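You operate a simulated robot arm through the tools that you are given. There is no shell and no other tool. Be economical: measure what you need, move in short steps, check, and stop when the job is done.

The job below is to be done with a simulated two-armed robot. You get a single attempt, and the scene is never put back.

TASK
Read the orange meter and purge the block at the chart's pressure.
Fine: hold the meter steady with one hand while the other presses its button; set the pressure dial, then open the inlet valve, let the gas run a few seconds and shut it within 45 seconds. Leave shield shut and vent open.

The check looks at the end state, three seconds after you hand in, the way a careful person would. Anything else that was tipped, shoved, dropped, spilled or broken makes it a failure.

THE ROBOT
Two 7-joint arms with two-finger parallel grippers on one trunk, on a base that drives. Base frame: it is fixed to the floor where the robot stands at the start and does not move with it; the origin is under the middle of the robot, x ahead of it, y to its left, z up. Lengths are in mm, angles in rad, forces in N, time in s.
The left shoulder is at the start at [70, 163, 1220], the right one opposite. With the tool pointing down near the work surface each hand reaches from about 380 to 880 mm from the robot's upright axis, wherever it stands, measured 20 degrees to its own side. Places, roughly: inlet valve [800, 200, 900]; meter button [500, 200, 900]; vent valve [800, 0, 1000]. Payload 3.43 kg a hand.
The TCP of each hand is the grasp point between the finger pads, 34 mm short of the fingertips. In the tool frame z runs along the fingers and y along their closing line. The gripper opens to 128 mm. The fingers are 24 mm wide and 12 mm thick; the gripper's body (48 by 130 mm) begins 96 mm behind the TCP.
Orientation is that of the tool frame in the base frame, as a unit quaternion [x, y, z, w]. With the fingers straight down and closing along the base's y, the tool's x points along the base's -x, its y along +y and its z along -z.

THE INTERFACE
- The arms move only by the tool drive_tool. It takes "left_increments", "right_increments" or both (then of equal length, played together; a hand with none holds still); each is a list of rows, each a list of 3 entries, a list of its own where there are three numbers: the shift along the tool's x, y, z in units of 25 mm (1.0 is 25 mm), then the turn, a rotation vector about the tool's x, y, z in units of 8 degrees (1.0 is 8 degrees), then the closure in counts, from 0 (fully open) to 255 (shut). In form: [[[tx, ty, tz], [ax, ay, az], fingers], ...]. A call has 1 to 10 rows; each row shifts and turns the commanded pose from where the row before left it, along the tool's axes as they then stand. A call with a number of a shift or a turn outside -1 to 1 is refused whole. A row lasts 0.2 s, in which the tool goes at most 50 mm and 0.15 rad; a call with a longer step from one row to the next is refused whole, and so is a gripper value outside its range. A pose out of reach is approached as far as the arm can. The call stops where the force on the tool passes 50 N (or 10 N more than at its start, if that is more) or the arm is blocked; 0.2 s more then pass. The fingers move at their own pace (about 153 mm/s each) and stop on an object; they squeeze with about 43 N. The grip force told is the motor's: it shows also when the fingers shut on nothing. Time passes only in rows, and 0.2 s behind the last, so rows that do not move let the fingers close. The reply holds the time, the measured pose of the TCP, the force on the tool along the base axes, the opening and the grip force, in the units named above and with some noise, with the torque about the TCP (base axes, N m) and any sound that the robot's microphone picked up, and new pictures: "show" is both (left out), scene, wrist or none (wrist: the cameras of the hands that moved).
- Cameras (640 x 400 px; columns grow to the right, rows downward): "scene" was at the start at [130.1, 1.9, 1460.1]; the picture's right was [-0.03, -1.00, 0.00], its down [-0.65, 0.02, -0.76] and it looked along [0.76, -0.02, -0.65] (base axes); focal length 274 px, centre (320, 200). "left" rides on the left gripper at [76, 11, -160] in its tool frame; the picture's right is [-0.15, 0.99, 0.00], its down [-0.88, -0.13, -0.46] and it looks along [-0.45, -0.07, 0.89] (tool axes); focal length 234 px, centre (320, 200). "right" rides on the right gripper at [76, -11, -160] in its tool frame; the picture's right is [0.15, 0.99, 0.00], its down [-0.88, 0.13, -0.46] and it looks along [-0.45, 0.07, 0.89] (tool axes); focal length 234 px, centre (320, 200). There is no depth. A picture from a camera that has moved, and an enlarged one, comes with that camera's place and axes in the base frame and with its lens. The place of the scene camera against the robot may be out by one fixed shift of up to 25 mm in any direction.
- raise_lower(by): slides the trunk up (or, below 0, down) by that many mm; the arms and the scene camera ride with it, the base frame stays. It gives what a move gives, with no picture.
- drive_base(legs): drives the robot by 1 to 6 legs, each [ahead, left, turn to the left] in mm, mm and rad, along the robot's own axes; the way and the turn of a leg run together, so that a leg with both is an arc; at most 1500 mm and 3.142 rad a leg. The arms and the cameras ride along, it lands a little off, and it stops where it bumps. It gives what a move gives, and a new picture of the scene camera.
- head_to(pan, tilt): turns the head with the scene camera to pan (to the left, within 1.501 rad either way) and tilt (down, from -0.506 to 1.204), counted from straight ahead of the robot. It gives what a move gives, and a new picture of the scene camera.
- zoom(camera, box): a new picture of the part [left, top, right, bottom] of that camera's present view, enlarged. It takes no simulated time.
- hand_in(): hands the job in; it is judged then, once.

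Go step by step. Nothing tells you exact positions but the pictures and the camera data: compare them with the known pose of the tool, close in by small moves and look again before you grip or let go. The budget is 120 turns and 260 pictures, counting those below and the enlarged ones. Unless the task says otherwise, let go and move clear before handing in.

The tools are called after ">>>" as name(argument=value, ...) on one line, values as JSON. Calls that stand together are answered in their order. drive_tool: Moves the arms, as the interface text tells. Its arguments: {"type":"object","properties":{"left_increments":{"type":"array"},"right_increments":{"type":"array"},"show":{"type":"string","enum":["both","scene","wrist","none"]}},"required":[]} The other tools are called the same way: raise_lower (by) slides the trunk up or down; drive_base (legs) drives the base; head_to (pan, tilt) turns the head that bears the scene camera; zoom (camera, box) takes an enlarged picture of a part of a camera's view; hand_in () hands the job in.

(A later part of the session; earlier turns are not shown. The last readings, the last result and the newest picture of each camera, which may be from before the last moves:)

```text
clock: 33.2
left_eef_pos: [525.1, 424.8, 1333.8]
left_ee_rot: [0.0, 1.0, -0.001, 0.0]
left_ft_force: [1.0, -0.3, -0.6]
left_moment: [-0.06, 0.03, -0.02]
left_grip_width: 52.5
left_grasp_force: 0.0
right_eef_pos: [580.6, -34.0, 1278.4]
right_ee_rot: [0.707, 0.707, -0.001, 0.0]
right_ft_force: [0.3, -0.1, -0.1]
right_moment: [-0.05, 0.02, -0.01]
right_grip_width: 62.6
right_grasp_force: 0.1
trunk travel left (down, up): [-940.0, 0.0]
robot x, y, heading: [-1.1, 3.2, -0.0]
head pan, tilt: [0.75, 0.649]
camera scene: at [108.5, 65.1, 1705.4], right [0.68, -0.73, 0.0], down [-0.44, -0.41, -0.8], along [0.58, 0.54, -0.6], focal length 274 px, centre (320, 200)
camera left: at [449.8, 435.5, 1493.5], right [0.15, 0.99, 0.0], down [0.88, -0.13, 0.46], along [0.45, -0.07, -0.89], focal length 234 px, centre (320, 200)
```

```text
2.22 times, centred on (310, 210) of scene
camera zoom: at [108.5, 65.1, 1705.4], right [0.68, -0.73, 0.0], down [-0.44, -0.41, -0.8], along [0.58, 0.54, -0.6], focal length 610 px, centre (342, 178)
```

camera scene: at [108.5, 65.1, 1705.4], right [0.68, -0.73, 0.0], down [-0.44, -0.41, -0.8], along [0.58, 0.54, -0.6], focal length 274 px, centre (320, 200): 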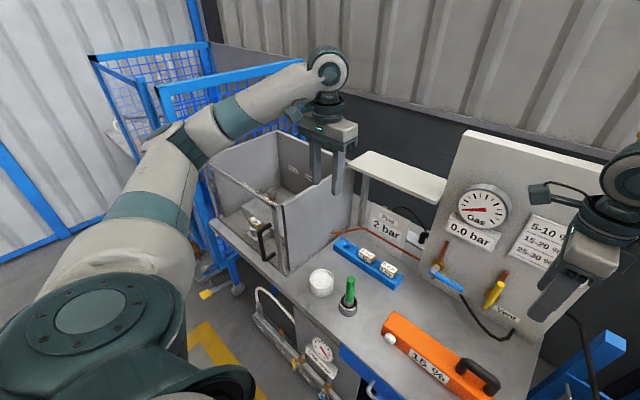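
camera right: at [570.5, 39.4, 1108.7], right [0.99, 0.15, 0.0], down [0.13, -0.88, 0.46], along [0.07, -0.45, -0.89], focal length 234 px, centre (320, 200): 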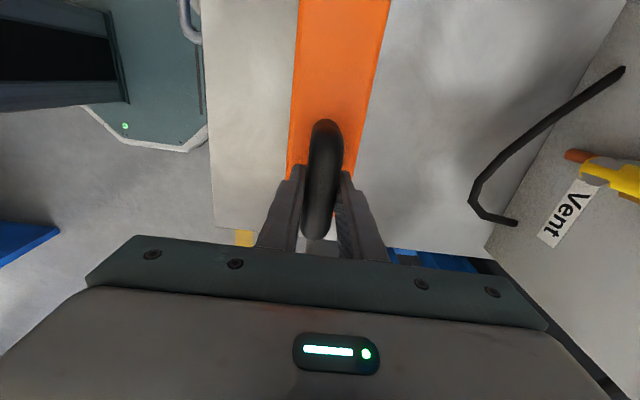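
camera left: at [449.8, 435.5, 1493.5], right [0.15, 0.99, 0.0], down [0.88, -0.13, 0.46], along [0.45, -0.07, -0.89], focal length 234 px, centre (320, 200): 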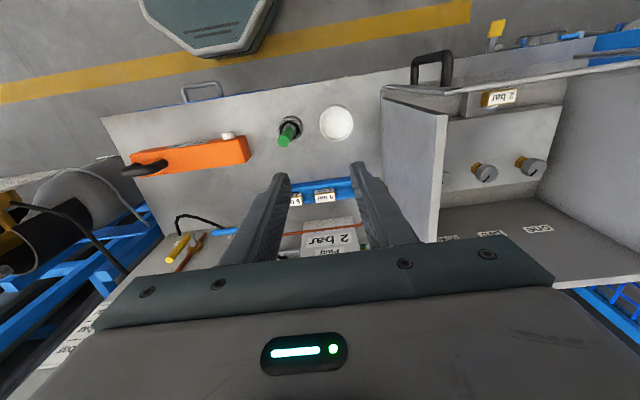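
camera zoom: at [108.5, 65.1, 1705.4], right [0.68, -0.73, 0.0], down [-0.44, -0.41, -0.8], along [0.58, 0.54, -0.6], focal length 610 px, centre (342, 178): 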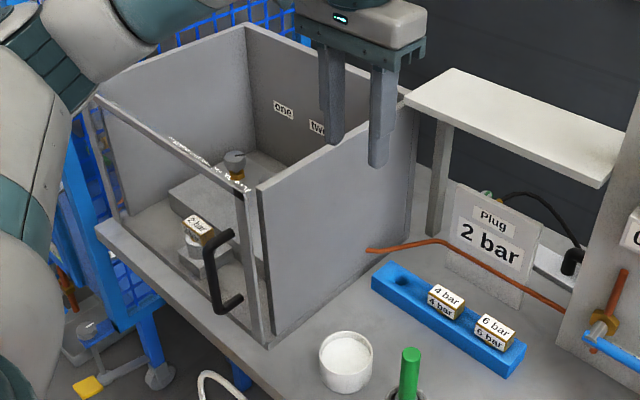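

A 2 bar plug is fitted in the block behind the front shield, which carries writing. I zoom in to read it.

>>> zoom(camera="scene", box=[220, 160, 310, 216])

>>> zoom(camera="scene", box=[200, 190, 320, 270])

>>> zoom(camera="left", box=[470, 70, 570, 130])

```text
7.11 times, centred on (265, 188) of scene
camera zoom: at [108.5, 65.1, 1705.4], right [0.68, -0.73, 0.0], down [-0.44, -0.41, -0.8], along [0.58, 0.54, -0.6], focal length 1952 px, centre (711, 285)
```

zoom: 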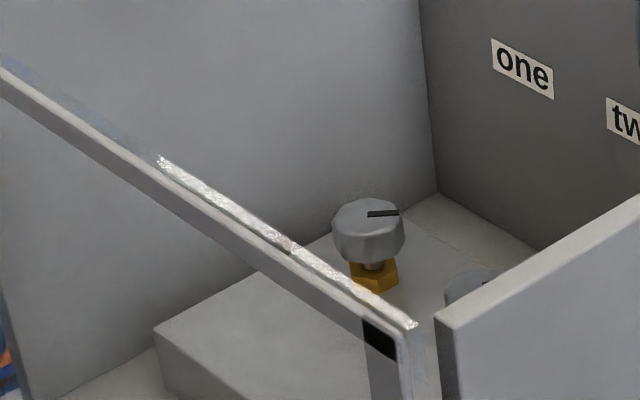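

```text
5.00 times, centred on (260, 230) of scene
camera zoom: at [108.5, 65.1, 1705.4], right [0.68, -0.73, 0.0], down [-0.44, -0.41, -0.8], along [0.58, 0.54, -0.6], focal length 1372 px, centre (620, 50)
```

zoom: 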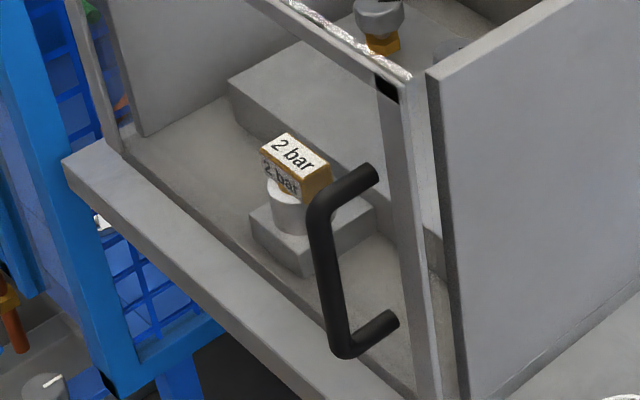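

```text
6.40 times, centred on (520, 100) of left
camera zoom: at [449.8, 435.5, 1493.5], right [0.15, 0.99, 0.0], down [0.88, -0.13, 0.46], along [0.45, -0.07, -0.89], focal length 1499 px, centre (-960, 840)
```

zoom: 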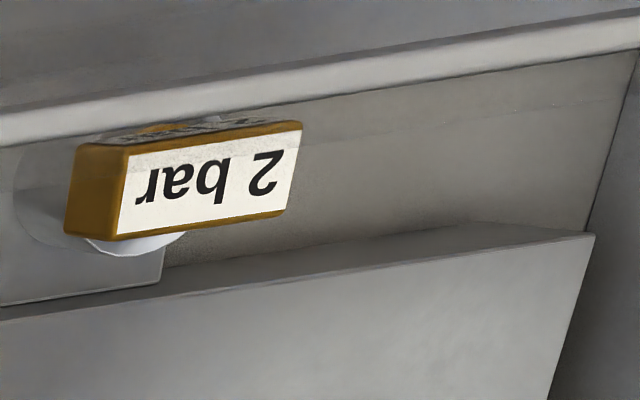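

A 2 bar plug sits on the block; running 4 bar on it would be wrong, so I judge it must be swapped for the 4 bar plug in the rack. I tuck the left hand in and drive left to inspect the shield and plug from the front.

>>> drive_tool(left_increments=[[[1, -1, 0], [0, 0, 0], 150], [[1, -1, 0], [0, 0, 0], 150], [[1, -1, 0], [0, 0, 0], 150], [[0, -1, 0], [0, 0, 0], 150], [[0, -1, 0], [0, 0, 0], 150], [[0, -1, 0], [0, 0, 0], 150], [[0, -1, 0], [0, 0, 0], 150]], right_increments=[[[-1, -1, 0], [0, 0, 0], 130], [[-1, -1, 0], [0, 0, 0], 130], [[-1, -1, 0], [0, 0, 0], 130], [[-1, -1, 0], [0, 0, 0], 130], [[-1, -1, 0], [0, 0, 0], 130], [[0, 0, 0], [0, 0, 0], 130], [[0, 0, 0], [0, 0, 0], 130]], show="none")

>>> drive_base(legs=[[-100, 0, 0], [0, 550, 0]])

>>> head_to(pan=0.15, tilt=0.8)

```text
clock: 34.8
left_eef_pos: [451.9, 245.7, 1334.4]
left_ee_rot: [-0.001, 1.0, 0.0, -0.001]
left_ft_force: [-0.6, -0.1, -0.2]
left_moment: [-0.03, 0.01, 0.01]
left_grip_width: 52.7
left_grasp_force: 0.1
right_eef_pos: [457.5, -159.9, 1276.9]
right_ee_rot: [0.707, 0.707, 0.0, -0.001]
right_ft_force: [-0.2, -0.7, -0.3]
right_moment: [0.04, 0.04, 0.02]
right_grip_width: 62.7
right_grasp_force: 0.1
trunk travel left (down, up): [-940.0, 0.0]
robot x, y, heading: [0.0, 2.7, -0.002]
head pan, tilt: [0.75, 0.649]
```

```text
clock: 38.7
left_eef_pos: [351.5, 793.6, 1334.5]
left_ee_rot: [0.001, 1.0, -0.001, 0.0]
left_ft_force: [0.0, -0.9, -0.2]
left_moment: [0.03, -0.01, 0.01]
left_grip_width: 52.5
left_grasp_force: 0.0
right_eef_pos: [355.5, 386.8, 1276.5]
right_ee_rot: [0.707, 0.707, 0.001, 0.0]
right_ft_force: [-0.2, -0.4, -0.5]
right_moment: [0.01, -0.01, 0.02]
right_grip_width: 62.8
right_grasp_force: 0.0
trunk travel left (down, up): [-940.0, 0.0]
robot x, y, heading: [-99.6, 552.3, -0.001]
head pan, tilt: [0.75, 0.649]
camera scene: at [9.2, 610.8, 1705.5], right [0.68, -0.73, 0.0], down [-0.44, -0.41, -0.8], along [0.58, 0.54, -0.6], focal length 274 px, centre (320, 200)
```

scene: 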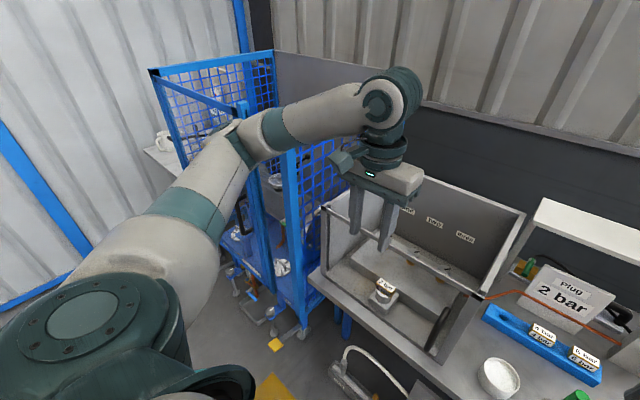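

```text
clock: 39.7
left_eef_pos: [350.8, 794.8, 1332.8]
left_ee_rot: [0.0, 1.0, 0.0, 0.0]
left_ft_force: [-0.4, 0.9, 0.7]
left_moment: [0.02, 0.0, -0.01]
left_grip_width: 52.6
left_grasp_force: 0.0
right_eef_pos: [355.7, 389.9, 1278.2]
right_ee_rot: [0.708, 0.707, 0.001, -0.001]
right_ft_force: [0.4, 0.0, -0.5]
right_moment: [0.01, 0.0, 0.0]
right_grip_width: 62.5
right_grasp_force: 0.2
trunk travel left (down, up): [-940.0, 0.0]
robot x, y, heading: [-100.6, 550.0, -0.003]
head pan, tilt: [0.15, 0.799]
camera scene: at [25.6, 565.7, 1692.9], right [0.15, -0.99, 0.0], down [-0.71, -0.11, -0.7], along [0.69, 0.1, -0.72], focal length 274 px, centre (320, 200)
```

scene: 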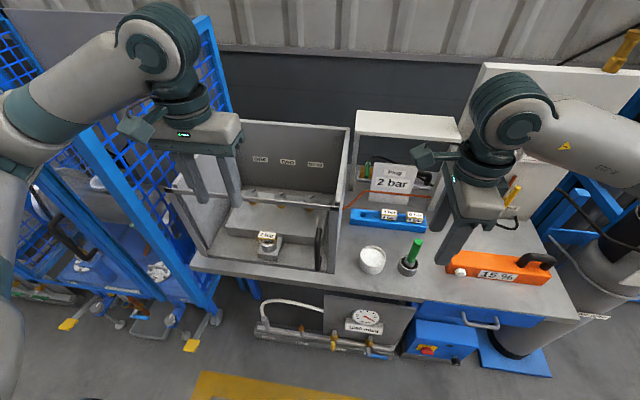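

>>> zoom(camera="scene", box=[150, 110, 370, 290])

>>> zoom(camera="scene", box=[225, 200, 345, 280])

>>> zoom(camera="scene", box=[340, 150, 460, 250])

```text
2.22 times, centred on (260, 200) of scene
camera zoom: at [25.6, 565.7, 1692.9], right [0.15, -0.99, 0.0], down [-0.71, -0.11, -0.7], along [0.69, 0.1, -0.72], focal length 610 px, centre (453, 200)
```

zoom: 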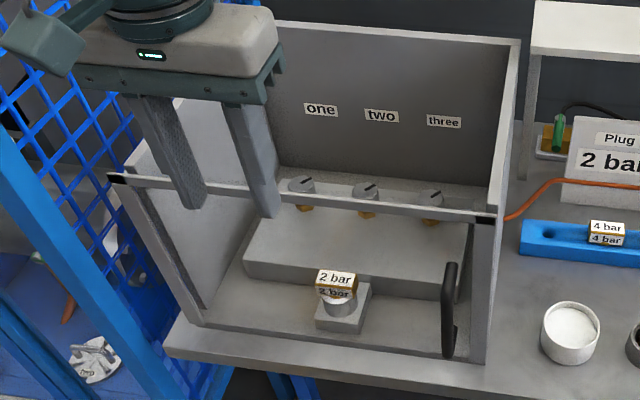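

```text
5.00 times, centred on (285, 240) of scene
camera zoom: at [25.6, 565.7, 1692.9], right [0.15, -0.99, 0.0], down [-0.71, -0.11, -0.7], along [0.69, 0.1, -0.72], focal length 1372 px, centre (495, 0)
```

zoom: 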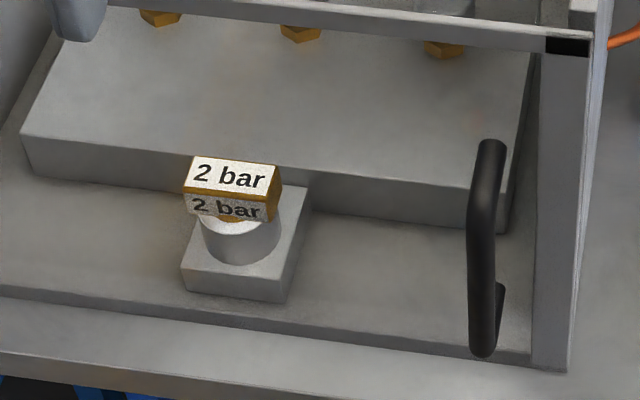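

```text
4.00 times, centred on (400, 200) of scene
camera zoom: at [25.6, 565.7, 1692.9], right [0.15, -0.99, 0.0], down [-0.71, -0.11, -0.7], along [0.69, 0.1, -0.72], focal length 1098 px, centre (0, 200)
```

zoom: 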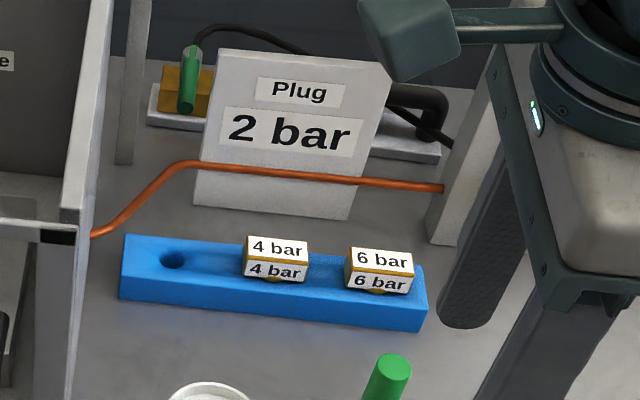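

The shield is a glass front door hinged on the left (handle bar about [440, 626, 1030]), the plug is near [537, 812, 945]. I back the base up 150 mm, lower the trunk, and bring the left hand toward the handle.

>>> drive_base(legs=[[-150, 0, 0]])

>>> raise_lower(by=-160)

>>> drive_tool(left_increments=[[[-0.9, -1, 0], [0, 0, 0], 60], [[-0.9, -1, 0], [0, 0, 0], 60], [[-0.9, -1, 0], [0, 0, 0], 60], [[-0.9, -1, 0], [0, 0, 0], 60], [[-0.9, -1, 0], [0, 0, 0], 60], [[-0.9, -1, 0], [0, 0, 0], 60], [[-0.9, -0.7, 0], [0, 0, 0], 60]], right_increments=[[[-1, -1, 0], [0, 0, 0], 130], [[-1, -1, 0], [0, 0, 0], 130], [[-1, 0, 0], [0, 0, 0], 130], [[-1, 0, 0], [0, 0, 0], 130], [[0, 0, 0], [0, 0, 0], 130], [[0, 0, 0], [0, 0, 0], 130], [[0, 0, 0], [0, 0, 0], 130]])

```text
clock: 41.1
left_eef_pos: [205.9, 794.6, 1333.6]
left_ee_rot: [0.001, 1.0, 0.0, -0.003]
left_ft_force: [0.8, -0.5, 0.2]
left_moment: [-0.02, 0.02, 0.01]
left_grip_width: 52.8
left_grasp_force: 0.1
right_eef_pos: [208.9, 389.3, 1276.4]
right_ee_rot: [0.708, 0.707, -0.001, -0.002]
right_ft_force: [0.2, -0.1, 0.0]
right_moment: [-0.03, 0.05, 0.01]
right_grip_width: 62.8
right_grasp_force: 0.0
trunk travel left (down, up): [-940.0, 0.0]
robot x, y, heading: [-251.2, 550.4, -0.006]
head pan, tilt: [0.15, 0.799]
camera scene: at [-120.3, 565.8, 1692.4], right [0.15, -0.99, 0.0], down [-0.71, -0.11, -0.7], along [0.69, 0.1, -0.72], focal length 274 px, centre (320, 200)
```

scene: 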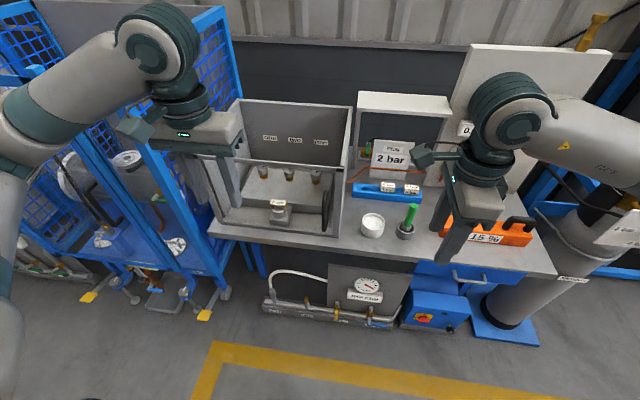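

```text
clock: 42.9
left_eef_pos: [200.6, 795.5, 1174.1]
left_ee_rot: [0.001, 1.0, 0.0, 0.0]
left_ft_force: [0.3, 0.6, 0.0]
left_moment: [0.02, 0.0, -0.03]
left_grip_width: 52.7
left_grasp_force: 0.1
right_eef_pos: [206.3, 388.9, 1118.4]
right_ee_rot: [0.708, 0.706, 0.0, 0.0]
right_ft_force: [0.5, 0.4, 0.1]
right_moment: [0.0, -0.03, -0.02]
right_grip_width: 62.5
right_grasp_force: 0.0
trunk travel left (down, up): [-780.0, 160.0]
robot x, y, heading: [-251.1, 547.9, -0.001]
head pan, tilt: [0.15, 0.799]
```

```text
clock: 44.5
left_eef_pos: [359.4, 625.9, 1174.6]
left_ee_rot: [0.002, 1.0, 0.001, -0.001]
left_ft_force: [-0.4, -0.2, 0.3]
left_moment: [0.03, -0.02, 0.03]
left_grip_width: 97.8
left_grasp_force: 0.1
right_eef_pos: [156.1, 286.1, 1115.1]
right_ee_rot: [0.708, 0.706, 0.001, -0.001]
right_ft_force: [0.6, -0.3, 0.1]
right_moment: [0.02, 0.03, -0.01]
right_grip_width: 62.8
right_grasp_force: 0.1
trunk travel left (down, up): [-780.0, 160.0]
robot x, y, heading: [-245.3, 551.4, -0.002]
head pan, tilt: [0.15, 0.799]
camera scene: at [-123.5, 563.9, 1532.8], right [0.15, -0.99, 0.0], down [-0.71, -0.1, -0.7], along [0.69, 0.1, -0.72], focal length 274 px, centre (320, 200)
camera right: at [146.0, 362.2, 1276.3], right [0.99, 0.14, 0.0], down [0.13, -0.88, 0.45], along [0.06, -0.45, -0.89], focal length 234 px, centre (320, 200)
camera left: at [284.0, 637.3, 1333.4], right [0.15, 0.99, 0.0], down [0.88, -0.13, 0.45], along [0.45, -0.07, -0.89], focal length 234 px, centre (320, 200)
```

scene: 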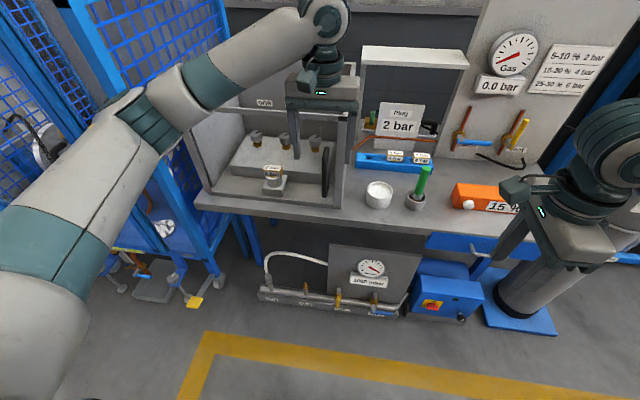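
right: 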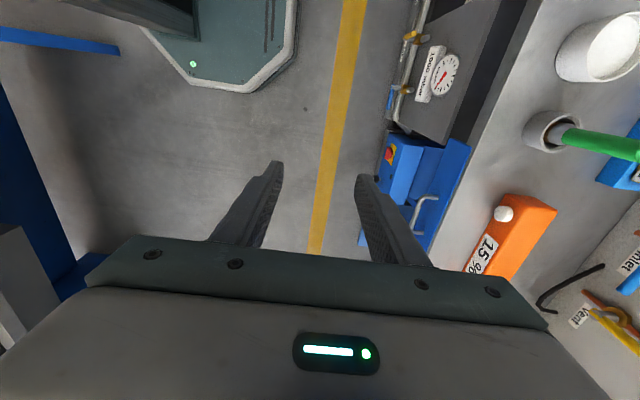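
left: 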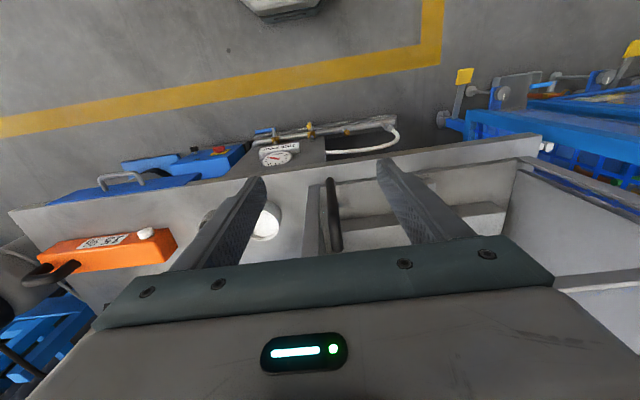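

>>> zoom(camera="left", box=[230, 130, 430, 270])

>>> zoom(camera="scene", box=[180, 80, 380, 210])

```text
2.86 times, centred on (330, 200) of left
camera zoom: at [284.0, 637.3, 1333.4], right [0.15, 0.99, 0.0], down [0.88, -0.13, 0.45], along [0.45, -0.07, -0.89], focal length 669 px, centre (291, 200)
```

zoom: 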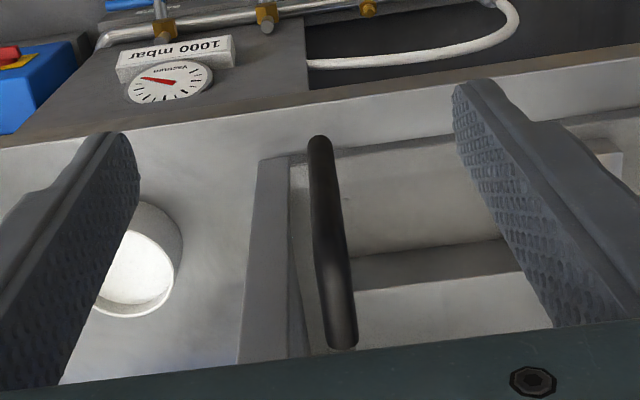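

```text
3.08 times, centred on (280, 145) of scene
camera zoom: at [-123.5, 563.9, 1532.8], right [0.15, -0.99, 0.0], down [-0.71, -0.1, -0.7], along [0.69, 0.1, -0.72], focal length 844 px, centre (443, 369)
```

zoom: 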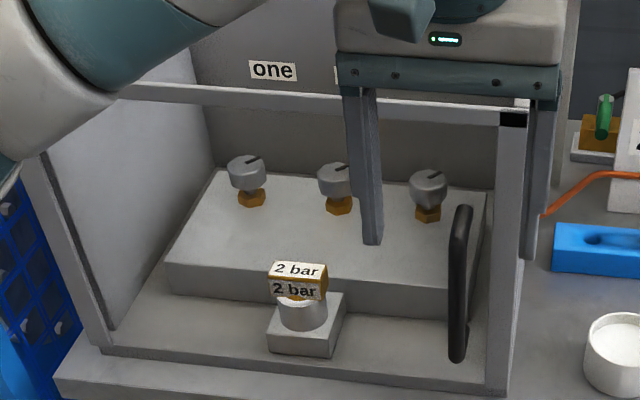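

Handle bar is near x≈452, y≈632, z 940–1115. I move over it with the fingers open, then look before descending.

>>> drive_tool(left_increments=[[[-0.2, 0.1, -0.5], [0, 0, 0], 60], [[-0.9, 0.1, 0], [0, 0, 0], 60], [[-0.9, 0, 0], [0, 0, 0], 60], [[-0.9, 0, 0], [0, 0, 0], 60], [[-0.7, 0, 0], [0, 0, 0], 60]])

>>> zoom(camera="left", box=[220, 130, 440, 270])

>>> zoom(camera="scene", box=[180, 80, 380, 210])

```text
clock: 45.7
left_eef_pos: [450.2, 631.7, 1186.8]
left_ee_rot: [0.001, 1.0, 0.0, -0.002]
left_ft_force: [0.2, 0.2, 0.1]
left_moment: [0.0, -0.01, 0.03]
left_grip_width: 97.9
left_grasp_force: 0.0
right_eef_pos: [156.3, 287.6, 1116.7]
right_ee_rot: [0.709, 0.706, 0.0, 0.0]
right_ft_force: [-0.2, -0.2, 0.9]
right_moment: [-0.03, 0.02, 0.0]
right_grip_width: 62.9
right_grasp_force: 0.1
trunk travel left (down, up): [-780.0, 160.0]
robot x, y, heading: [-249.2, 545.7, -0.002]
head pan, tilt: [0.15, 0.799]
camera scene: at [-123.3, 565.3, 1532.8], right [0.15, -0.99, 0.0], down [-0.71, -0.1, -0.7], along [0.69, 0.1, -0.72], focal length 274 px, centre (320, 200)
camera left: at [374.9, 643.1, 1346.3], right [0.15, 0.99, 0.0], down [0.88, -0.13, 0.45], along [0.45, -0.07, -0.89], focal length 234 px, centre (320, 200)
```

scene: 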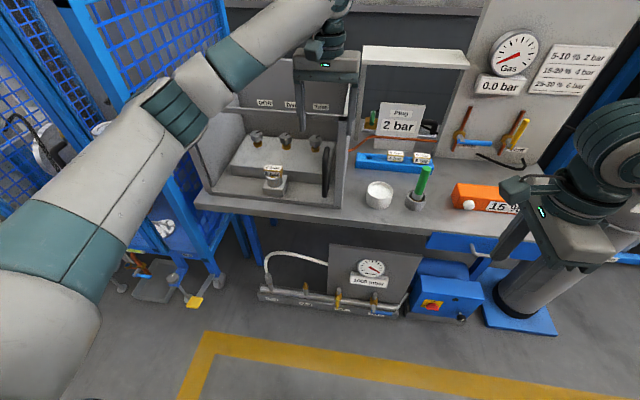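
left: 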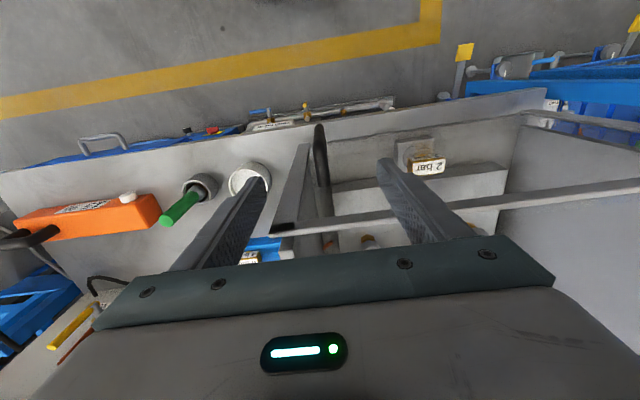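

```text
2.86 times, centred on (330, 200) of left
camera zoom: at [374.9, 643.1, 1346.3], right [0.15, 0.99, 0.0], down [0.88, -0.13, 0.45], along [0.45, -0.07, -0.89], focal length 669 px, centre (291, 200)
```

zoom: 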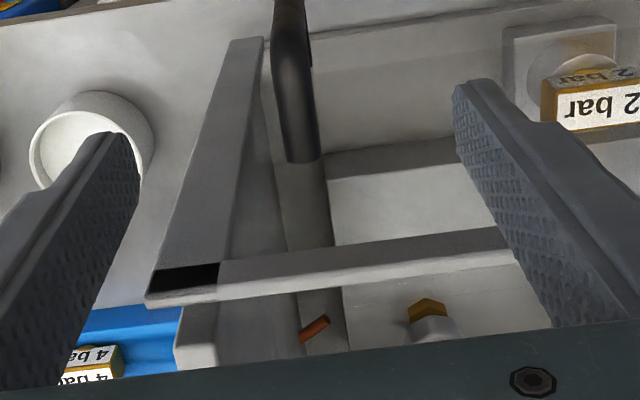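

```text
3.08 times, centred on (280, 145) of scene
camera zoom: at [-123.3, 565.3, 1532.8], right [0.15, -0.99, 0.0], down [-0.71, -0.1, -0.7], along [0.69, 0.1, -0.72], focal length 844 px, centre (443, 369)
```

zoom: 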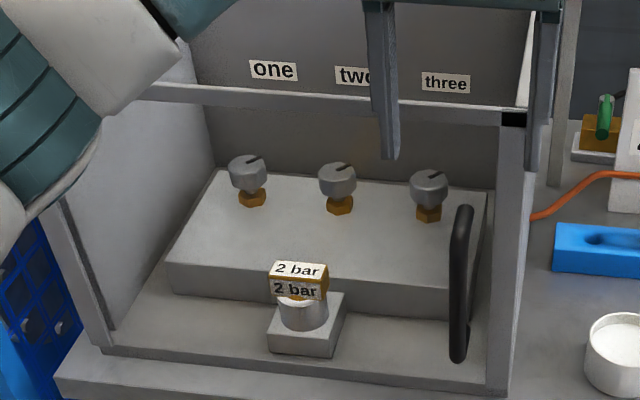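

The bar's outer line is at about x≈438, pane at x≈482. I shift back to x=434, descend beside the bar, then check.

>>> drive_tool(left_increments=[[[0.64, 0.06, 0], [0, 0, 0], 60], [[0, 0, 0.8], [0, 0, 0], 60], [[0, 0, 0.8], [0, 0, 0], 60], [[0, 0, 0.8], [0, 0, 0], 60], [[0, 0, 0.8], [0, 0, 0], 60], [[0, 0, 0.8], [0, 0, 0], 60], [[0, 0, 0.8], [0, 0, 0], 60]], show="wrist")

>>> zoom(camera="scene", box=[180, 80, 380, 210])

```text
clock: 47.3
left_eef_pos: [433.6, 633.5, 1065.1]
left_ee_rot: [0.0, 1.0, 0.001, -0.001]
left_ft_force: [0.3, -0.1, 0.0]
left_moment: [0.0, 0.02, 0.0]
left_grip_width: 98.0
left_grasp_force: 0.1
right_eef_pos: [157.8, 288.5, 1117.2]
right_ee_rot: [0.709, 0.706, 0.0, 0.0]
right_ft_force: [-0.6, 0.0, -0.6]
right_moment: [-0.01, 0.0, 0.02]
right_grip_width: 62.6
right_grasp_force: 0.1
trunk travel left (down, up): [-780.0, 160.0]
robot x, y, heading: [-246.2, 550.3, -0.004]
head pan, tilt: [0.15, 0.799]
camera left: at [358.9, 645.4, 1225.1], right [0.15, 0.99, 0.0], down [0.88, -0.13, 0.46], along [0.45, -0.07, -0.89], focal length 234 px, centre (320, 200)
```

left: 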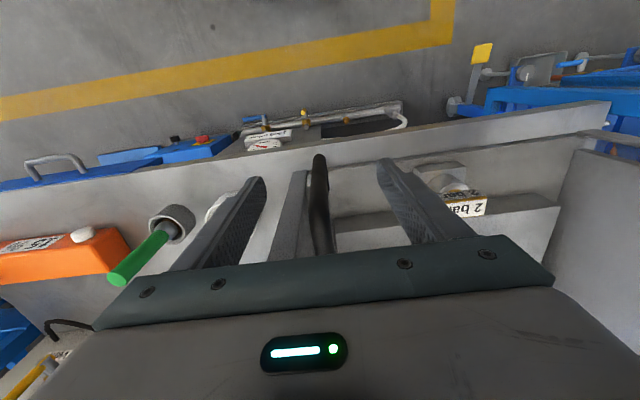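

```text
3.08 times, centred on (280, 145) of scene
camera zoom: at [-123.7, 565.9, 1532.8], right [0.15, -0.99, 0.0], down [-0.71, -0.11, -0.7], along [0.69, 0.1, -0.72], focal length 844 px, centre (443, 369)
```

zoom: 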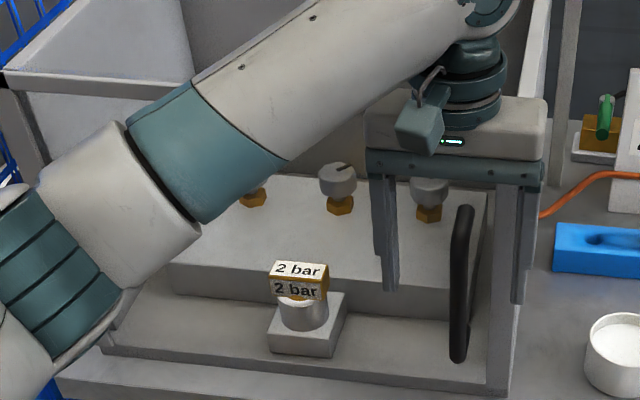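

The bar stands between the fingers. I close on it and then test a small pull.

>>> drive_tool(left_increments=[[[0, 0, 0], [0, 0, 0], 150], [[0, 0, 0], [0, 0, 0], 255], [[0, 0, 0], [0, 0, 0], 255], [[0.2, 0, 0], [0, 0, 0], 255], [[0.2, 0, 0], [0, 0, 0], 255], [[0.2, 0, 0], [0, 0, 0], 255]], show="wrist")

>>> zoom(camera="scene", box=[180, 80, 380, 210])

```text
clock: 48.7
left_eef_pos: [418.4, 633.0, 1065.6]
left_ee_rot: [0.0, 1.0, 0.0, 0.0]
left_ft_force: [1.1, -1.8, -1.5]
left_moment: [-0.14, -0.65, -0.21]
left_grip_width: 15.9
left_grasp_force: 45.1
right_eef_pos: [156.3, 288.2, 1116.3]
right_ee_rot: [0.709, 0.706, 0.001, 0.0]
right_ft_force: [0.0, -0.2, 0.2]
right_moment: [0.02, 0.0, 0.04]
right_grip_width: 62.6
right_grasp_force: 0.0
trunk travel left (down, up): [-780.0, 160.0]
robot x, y, heading: [-251.5, 549.0, -0.001]
head pan, tilt: [0.15, 0.799]
camera left: at [343.3, 644.5, 1225.6], right [0.15, 0.99, 0.0], down [0.88, -0.13, 0.46], along [0.45, -0.07, -0.89], focal length 234 px, centre (320, 200)
```

left: 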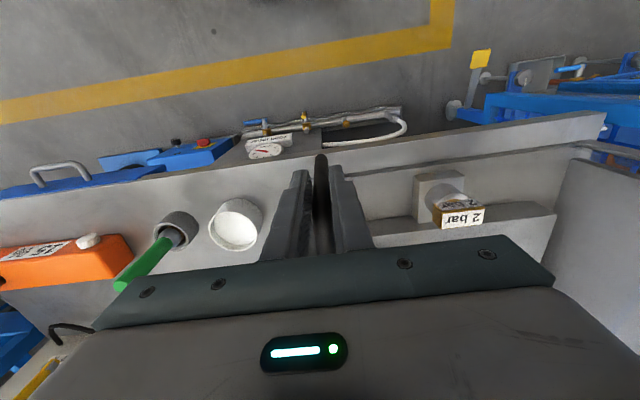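

```text
3.08 times, centred on (280, 145) of scene
camera zoom: at [-123.7, 565.4, 1532.8], right [0.15, -0.99, 0.0], down [-0.71, -0.11, -0.7], along [0.69, 0.1, -0.72], focal length 844 px, centre (443, 369)
```

zoom: 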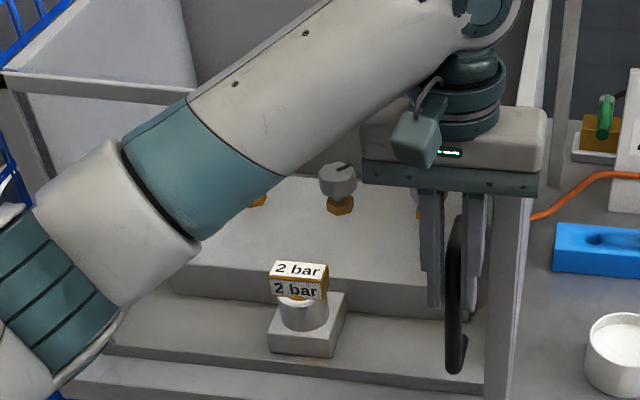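

The door follows with almost no force, hinged on the left. I swing it open along its arc (hinge about [482, 1027]) with the tool turning along.

>>> drive_tool(left_increments=[[[0, 0, 0], [0, 0, 0.36], 255], [[0.822, 0.114, 0], [0, 0, 0.375], 255], [[0.822, 0.114, 0], [0, 0, 0.375], 255], [[0.822, 0.114, 0], [0, 0, 0.375], 255], [[0.822, 0.114, 0], [0, 0, 0.375], 255], [[0.822, 0.114, 0], [0, 0, 0.375], 255]], show="scene")

```text
clock: 50.1
left_eef_pos: [319.5, 665.7, 1066.6]
left_ee_rot: [0.157, 0.988, 0.0, -0.002]
left_ft_force: [3.5, 7.8, -1.4]
left_moment: [0.31, 0.4, 0.25]
left_grip_width: 16.0
left_grasp_force: 44.9
right_eef_pos: [156.4, 289.2, 1118.0]
right_ee_rot: [0.708, 0.706, 0.0, 0.001]
right_ft_force: [0.3, 0.3, 0.4]
right_moment: [0.0, 0.0, -0.02]
right_grip_width: 62.8
right_grasp_force: 0.1
trunk travel left (down, up): [-780.0, 160.0]
robot x, y, heading: [-249.3, 545.9, -0.004]
head pan, tilt: [0.15, 0.799]
camera scene: at [-123.6, 567.7, 1532.8], right [0.15, -0.99, 0.0], down [-0.71, -0.11, -0.7], along [0.69, 0.1, -0.72], focal length 274 px, centre (320, 200)
```

scene: 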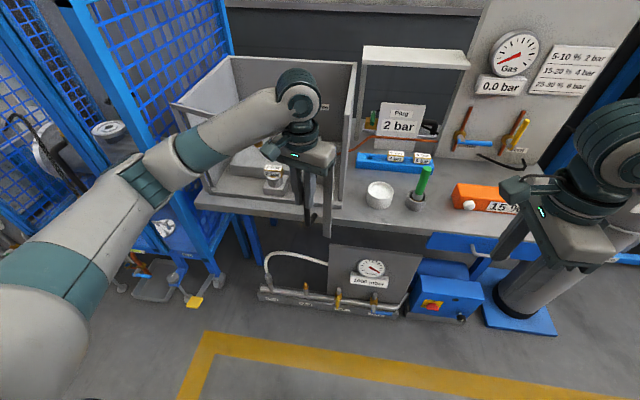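

Door opens; a sideways force of 8 N says the radius is a bit smaller. I add some +y and continue.

>>> drive_tool(left_increments=[[[0.78, 0.25, 0], [0, 0, 0.4], 255], [[0.78, 0.2, 0], [0, 0, 0.4], 255], [[0.78, 0.2, 0], [0, 0, 0.4], 255], [[0.78, 0.18, 0], [0, 0, 0.4], 255]], show="none")

```text
clock: 51.1
left_eef_pos: [251.6, 705.1, 1066.4]
left_ee_rot: [0.269, 0.963, -0.002, -0.002]
left_ft_force: [-24.0, -33.5, -25.2]
left_moment: [0.39, -0.89, -0.43]
left_grip_width: 15.7
left_grasp_force: 44.8
right_eef_pos: [153.2, 283.2, 1117.2]
right_ee_rot: [0.709, 0.705, 0.001, -0.001]
right_ft_force: [-0.2, -0.1, -0.1]
right_moment: [0.01, -0.05, -0.01]
right_grip_width: 62.9
right_grasp_force: 0.1
trunk travel left (down, up): [-780.0, 160.0]
robot x, y, heading: [-251.4, 551.7, -0.002]
head pan, tilt: [0.15, 0.799]
```

Force jumped to about 48 N; I look before doing anything.

>>> head_to(pan=0.3, tilt=0.7)

>>> drive_tool(left_increments=[[[0, 0, 0], [0, 0, 0], 255]], show="wrist")

```text
clock: 51.8
left_eef_pos: [253.1, 704.6, 1067.2]
left_ee_rot: [0.268, 0.964, 0.0, -0.002]
left_ft_force: [-29.4, -43.2, -35.6]
left_moment: [0.84, -0.11, -0.6]
left_grip_width: 15.8
left_grasp_force: 44.8
right_eef_pos: [153.5, 281.8, 1116.1]
right_ee_rot: [0.708, 0.706, 0.003, -0.001]
right_ft_force: [-0.5, -0.9, -0.2]
right_moment: [-0.01, 0.0, 0.01]
right_grip_width: 62.7
right_grasp_force: 0.1
trunk travel left (down, up): [-780.0, 160.0]
robot x, y, heading: [-250.6, 553.4, -0.005]
head pan, tilt: [0.3, 0.7]
camera scene: at [-124.9, 570.9, 1541.2], right [0.29, -0.96, 0.0], down [-0.62, -0.18, -0.77], along [0.73, 0.23, -0.64], focal length 274 px, centre (320, 200)
```

scene: 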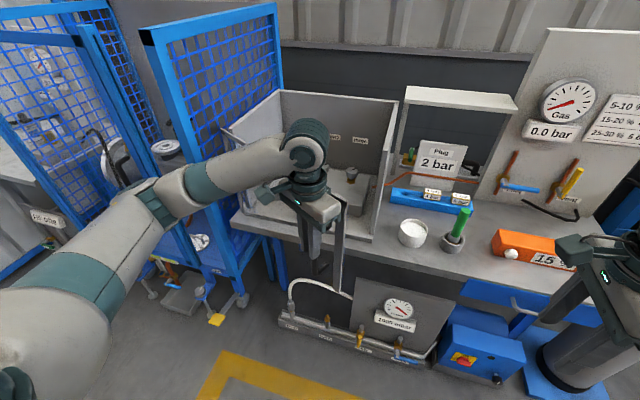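

```text
clock: 52.2
left_eef_pos: [252.6, 704.2, 1066.1]
left_ee_rot: [0.268, 0.963, -0.001, -0.001]
left_ft_force: [-29.8, -45.4, -36.3]
left_moment: [0.92, -0.08, -0.66]
left_grip_width: 15.7
left_grasp_force: 45.3
right_eef_pos: [153.8, 281.3, 1116.2]
right_ee_rot: [0.709, 0.706, 0.003, -0.002]
right_ft_force: [0.4, -0.3, 0.3]
right_moment: [0.0, 0.0, 0.02]
right_grip_width: 62.4
right_grasp_force: 0.0
trunk travel left (down, up): [-780.0, 160.0]
robot x, y, heading: [-248.2, 549.8, 0.001]
head pan, tilt: [0.3, 0.7]
camera left: at [194.4, 753.6, 1226.3], right [0.64, 0.77, 0.0], down [0.69, -0.57, 0.45], along [0.35, -0.29, -0.89], focal length 234 px, centre (320, 200)
```

left: 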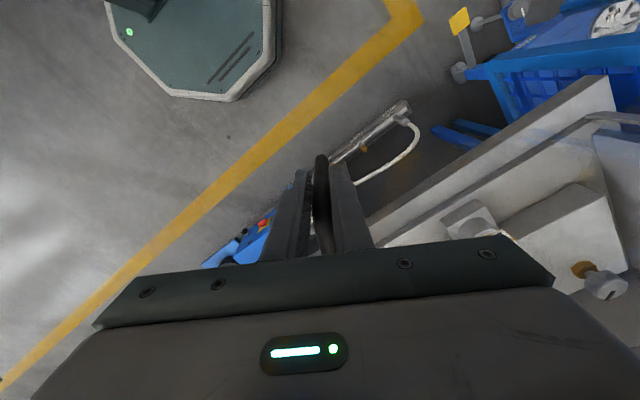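

The forearm probably bumps on the door's top rail at about 31° opening. I let go, rise straight up, and look.

>>> drive_tool(left_increments=[[[-0.3, -0.1, 0], [0, 0, 0], 255], [[0, 0, 0], [0, 0, 0], 150], [[0, 0, 0], [0, 0, 0], 120], [[0, 0, -0.8], [0, 0, 0], 120], [[0, 0, -0.8], [0, 0, 0], 120], [[0, 0, -0.8], [0, 0, 0], 120], [[0, 0, -0.8], [0, 0, 0], 120], [[0, 0, -0.8], [0, 0, 0], 120]])

```text
clock: 54.0
left_eef_pos: [259.7, 706.5, 1168.0]
left_ee_rot: [0.265, 0.964, 0.0, -0.001]
left_ft_force: [0.2, -0.7, 0.9]
left_moment: [0.02, -0.02, -0.02]
left_grip_width: 67.7
left_grasp_force: 0.1
right_eef_pos: [155.3, 287.4, 1117.5]
right_ee_rot: [0.708, 0.706, 0.0, 0.0]
right_ft_force: [0.3, -0.4, -1.1]
right_moment: [0.01, 0.0, -0.02]
right_grip_width: 62.9
right_grasp_force: 0.1
trunk travel left (down, up): [-780.0, 160.0]
robot x, y, heading: [-245.8, 545.2, -0.003]
head pan, tilt: [0.3, 0.7]
camera scene: at [-123.1, 578.4, 1541.1], right [0.29, -0.96, 0.0], down [-0.62, -0.19, -0.77], along [0.73, 0.22, -0.64], focal length 274 px, centre (320, 200)
camera left: at [201.2, 755.4, 1327.1], right [0.63, 0.77, 0.0], down [0.69, -0.56, 0.46], along [0.35, -0.29, -0.89], focal length 234 px, centre (320, 200)
```

scene: 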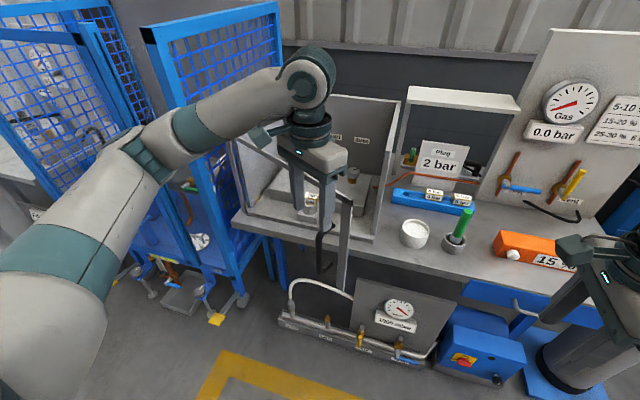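
left: 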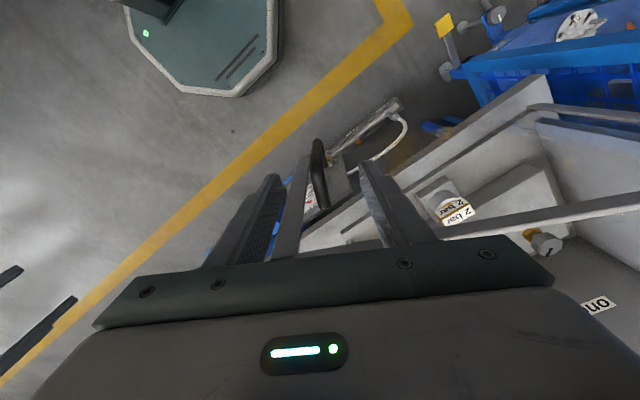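

Door stays at about 30°. I rise above the rim and undo the tool turn.

>>> drive_tool(left_increments=[[[0, 0, -1], [0, 0, 0], 100], [[0, 0, -1], [0, 0, 0], 100], [[0, 0, -1], [0, 0, 0], 100], [[0, 0, -1], [0, 0, 0], 100], [[0, 0, 0], [0, 0, -1], 100], [[0, 0, 0], [0, 0, -1], 100], [[0, 0, 0], [0, 0, -1], 100], [[0, 0, 0], [0, 0, -0.85], 100]], show="none")

>>> raise_lower(by=160)

>>> head_to(pan=0.35, tilt=0.85)

```text
clock: 55.8
left_eef_pos: [260.3, 707.0, 1266.7]
left_ee_rot: [0.0, 1.0, 0.0, 0.001]
left_ft_force: [0.3, -0.7, 0.7]
left_moment: [0.01, -0.04, 0.0]
left_grip_width: 77.9
left_grasp_force: 0.0
right_eef_pos: [156.3, 287.8, 1116.7]
right_ee_rot: [0.708, 0.706, 0.0, 0.0]
right_ft_force: [0.3, -0.1, 0.0]
right_moment: [0.01, 0.01, -0.02]
right_grip_width: 62.8
right_grasp_force: 0.1
trunk travel left (down, up): [-780.0, 160.0]
robot x, y, heading: [-249.2, 551.6, -0.003]
head pan, tilt: [0.3, 0.7]
```

```text
clock: 57.7
left_eef_pos: [261.1, 708.0, 1426.1]
left_ee_rot: [-0.001, 1.0, 0.0, 0.0]
left_ft_force: [-0.2, 0.3, -0.1]
left_moment: [0.02, 0.02, 0.02]
left_grip_width: 77.7
left_grasp_force: 0.0
right_eef_pos: [156.4, 288.2, 1276.8]
right_ee_rot: [0.708, 0.706, 0.0, 0.0]
right_ft_force: [-0.2, -0.5, -0.6]
right_moment: [0.01, 0.0, 0.0]
right_grip_width: 62.7
right_grasp_force: 0.1
trunk travel left (down, up): [-940.0, 0.0]
robot x, y, heading: [-247.3, 550.8, -0.003]
head pan, tilt: [0.3, 0.7]
```

```text
clock: 58.4
left_eef_pos: [260.5, 706.0, 1427.5]
left_ee_rot: [0.0, 1.0, 0.001, 0.0]
left_ft_force: [0.1, 0.6, -0.8]
left_moment: [-0.01, 0.0, 0.02]
left_grip_width: 78.1
left_grasp_force: 0.0
right_eef_pos: [156.6, 288.3, 1276.9]
right_ee_rot: [0.708, 0.706, 0.0, 0.0]
right_ft_force: [0.4, 0.2, 0.3]
right_moment: [0.02, 0.02, -0.01]
right_grip_width: 62.6
right_grasp_force: 0.2
trunk travel left (down, up): [-940.0, 0.0]
robot x, y, heading: [-249.3, 547.6, -0.003]
head pan, tilt: [0.351, 0.85]
camera scene: at [-130.1, 580.5, 1688.8], right [0.34, -0.94, 0.0], down [-0.71, -0.26, -0.66], along [0.62, 0.23, -0.75], focal length 274 px, centre (320, 200)
```

scene: 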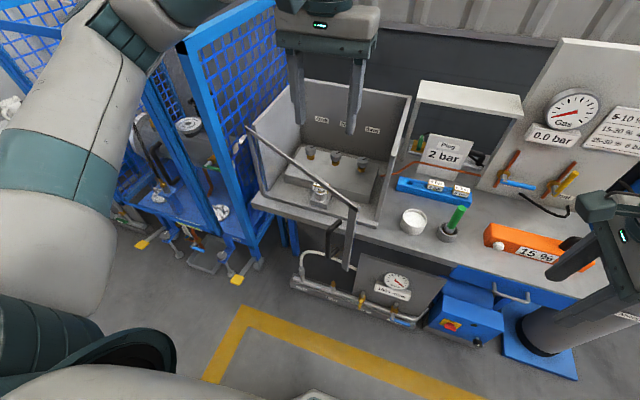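

The trunk is high now and the door stands at 30°. I'll insert the closed fingers inside the door edge from above and push it open further.

>>> drive_tool(left_increments=[[[-0.93, -0.1, 0], [0, 0, 0], 200], [[-0.93, -0.1, 0], [0, 0, 0], 255], [[-0.93, -0.1, 0], [0, 0, 0], 255], [[-0.93, -0.1, 0.5], [0, 0, 0], 255], [[-0.93, -0.1, 1], [0, 0, 0], 255], [[-0.93, -0.1, 1], [0, 0, 0], 255], [[0, 0, 1], [0, 0, 0], 255], [[0, 0, 1], [0, 0, 0], 255], [[0, 0, 1], [0, 0, 0], 255]])

```text
clock: 60.4
left_eef_pos: [400.5, 691.0, 1288.6]
left_ee_rot: [0.0, 1.0, 0.0, 0.0]
left_ft_force: [-0.9, 0.0, 0.4]
left_moment: [0.01, 0.01, -0.03]
left_grip_width: 0.2
left_grasp_force: 32.9
right_eef_pos: [156.9, 289.1, 1276.8]
right_ee_rot: [0.708, 0.706, 0.0, 0.0]
right_ft_force: [0.2, 0.1, -0.2]
right_moment: [-0.02, 0.02, 0.03]
right_grip_width: 63.0
right_grasp_force: 0.1
trunk travel left (down, up): [-940.0, 0.0]
robot x, y, heading: [-247.1, 551.5, 0.0]
head pan, tilt: [0.351, 0.85]
camera scene: at [-129.3, 580.6, 1688.8], right [0.34, -0.94, 0.0], down [-0.71, -0.26, -0.66], along [0.62, 0.23, -0.75], focal length 274 px, centre (320, 200)
camera left: at [326.2, 703.2, 1448.0], right [0.15, 0.99, 0.0], down [0.88, -0.13, 0.46], along [0.45, -0.07, -0.89], focal length 234 px, centre (320, 200)
```

scene: 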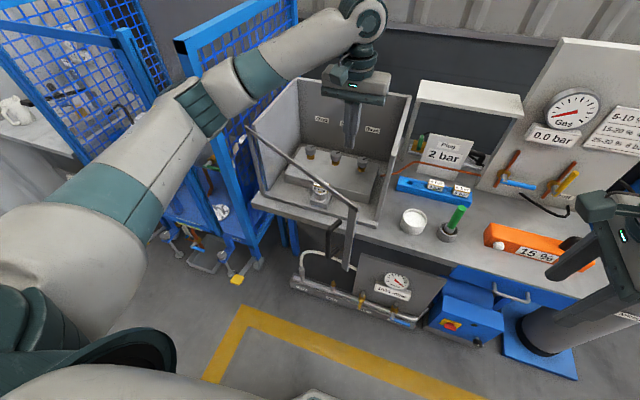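
left: 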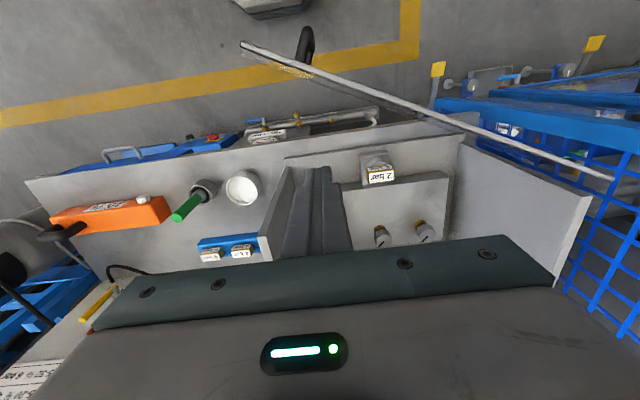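

Good view: door at about 26°, hinge near [475, 1014], plug near [528, 807]. I descend between door and box and push the door outward.

>>> drive_tool(left_increments=[[[0, 0, 1], [0, 0, 0], 255], [[0, 0, 1], [0, 0, 0], 255], [[0, 0, 1], [0, 0, 0], 255], [[0, 0, 1], [0, 0, 0], 255], [[0, 0, 1], [0, 0, 0], 255], [[0, 0, 0.9], [0, 0, 0], 255], [[0.8, 0, 0], [0, 0, 0], 255], [[0.8, 0.1, 0], [0, 0, 0], 255]])

```text
clock: 62.2
left_eef_pos: [357.4, 695.2, 1141.8]
left_ee_rot: [0.0, 1.0, 0.001, 0.0]
left_ft_force: [-0.1, 0.2, -0.2]
left_moment: [-0.01, -0.01, -0.01]
left_grip_width: 0.1
left_grasp_force: 32.7
right_eef_pos: [155.7, 288.5, 1277.1]
right_ee_rot: [0.708, 0.706, 0.001, 0.0]
right_ft_force: [-0.3, 0.5, -0.5]
right_moment: [-0.01, 0.02, 0.02]
right_grip_width: 63.0
right_grasp_force: 0.1
trunk travel left (down, up): [-940.0, 0.0]
robot x, y, heading: [-248.7, 547.6, -0.001]
head pan, tilt: [0.351, 0.85]
camera scene: at [-131.3, 581.2, 1688.9], right [0.34, -0.94, 0.0], down [-0.71, -0.26, -0.66], along [0.62, 0.22, -0.75], focal length 274 px, centre (320, 200)
camera left: at [283.2, 706.4, 1301.9], right [0.15, 0.99, 0.0], down [0.88, -0.13, 0.46], along [0.45, -0.07, -0.89], focal length 234 px, centre (320, 200)
```

scene: 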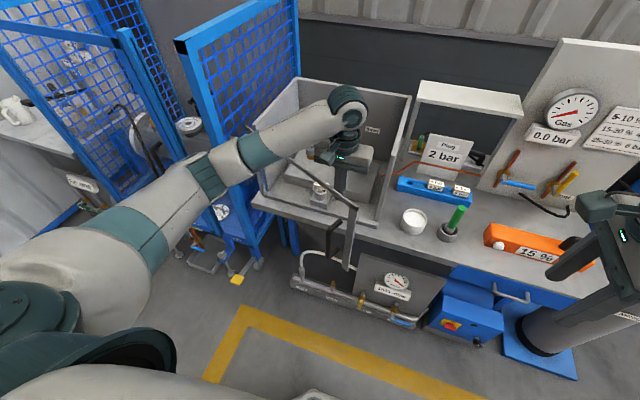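
left: 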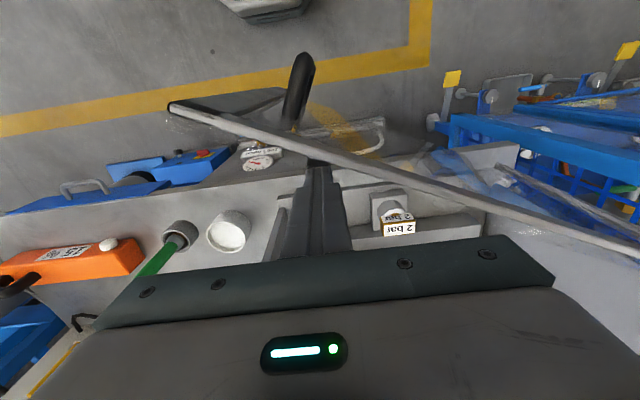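

>>> drive_tool(left_increments=[[[0.8, 0.3, 0], [0, 0, 0], 255], [[0.8, 0.3, 0], [0, 0, 0], 255], [[0.7, 0.4, 0], [0, 0, 0], 255], [[0.7, 0.4, 0], [0, 0, 0], 255], [[0.6, 0.5, 0], [0, 0, 0], 255], [[0.6, 0.5, 0], [0, 0, 0], 255]])

```text
clock: 63.6
left_eef_pos: [254.2, 754.8, 1141.4]
left_ee_rot: [0.0, 1.0, -0.001, 0.0]
left_ft_force: [-0.7, -0.1, -0.7]
left_moment: [-0.01, -0.01, -0.02]
left_grip_width: 0.0
left_grasp_force: 32.4
right_eef_pos: [155.0, 288.7, 1277.5]
right_ee_rot: [0.708, 0.706, -0.001, 0.0]
right_ft_force: [-0.1, 0.3, -0.2]
right_moment: [-0.02, 0.0, 0.02]
right_grip_width: 62.7
right_grasp_force: 0.0
trunk travel left (down, up): [-940.0, 0.0]
robot x, y, heading: [-249.2, 549.5, -0.005]
head pan, tilt: [0.351, 0.85]
camera scene: at [-131.0, 581.4, 1688.9], right [0.34, -0.94, 0.0], down [-0.71, -0.26, -0.66], along [0.62, 0.22, -0.75], focal length 274 px, centre (320, 200)
camera left: at [178.7, 766.8, 1301.0], right [0.15, 0.99, 0.0], down [0.88, -0.13, 0.46], along [0.45, -0.07, -0.89], focal length 234 px, centre (320, 200)
```

scene: 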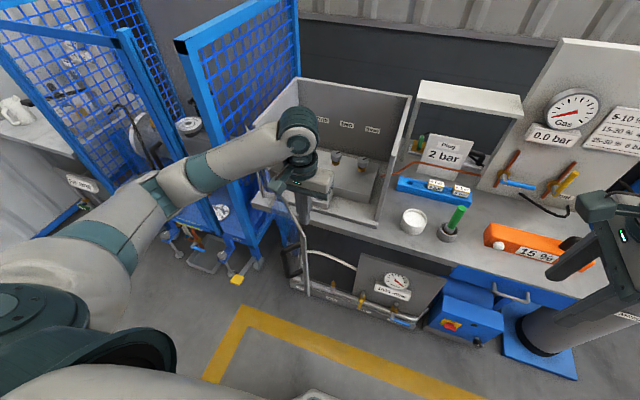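
left: 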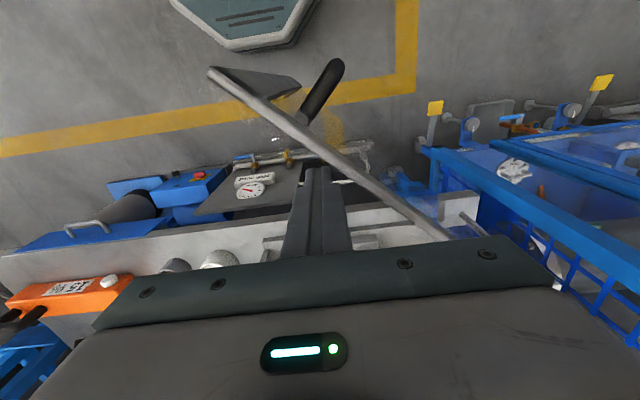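

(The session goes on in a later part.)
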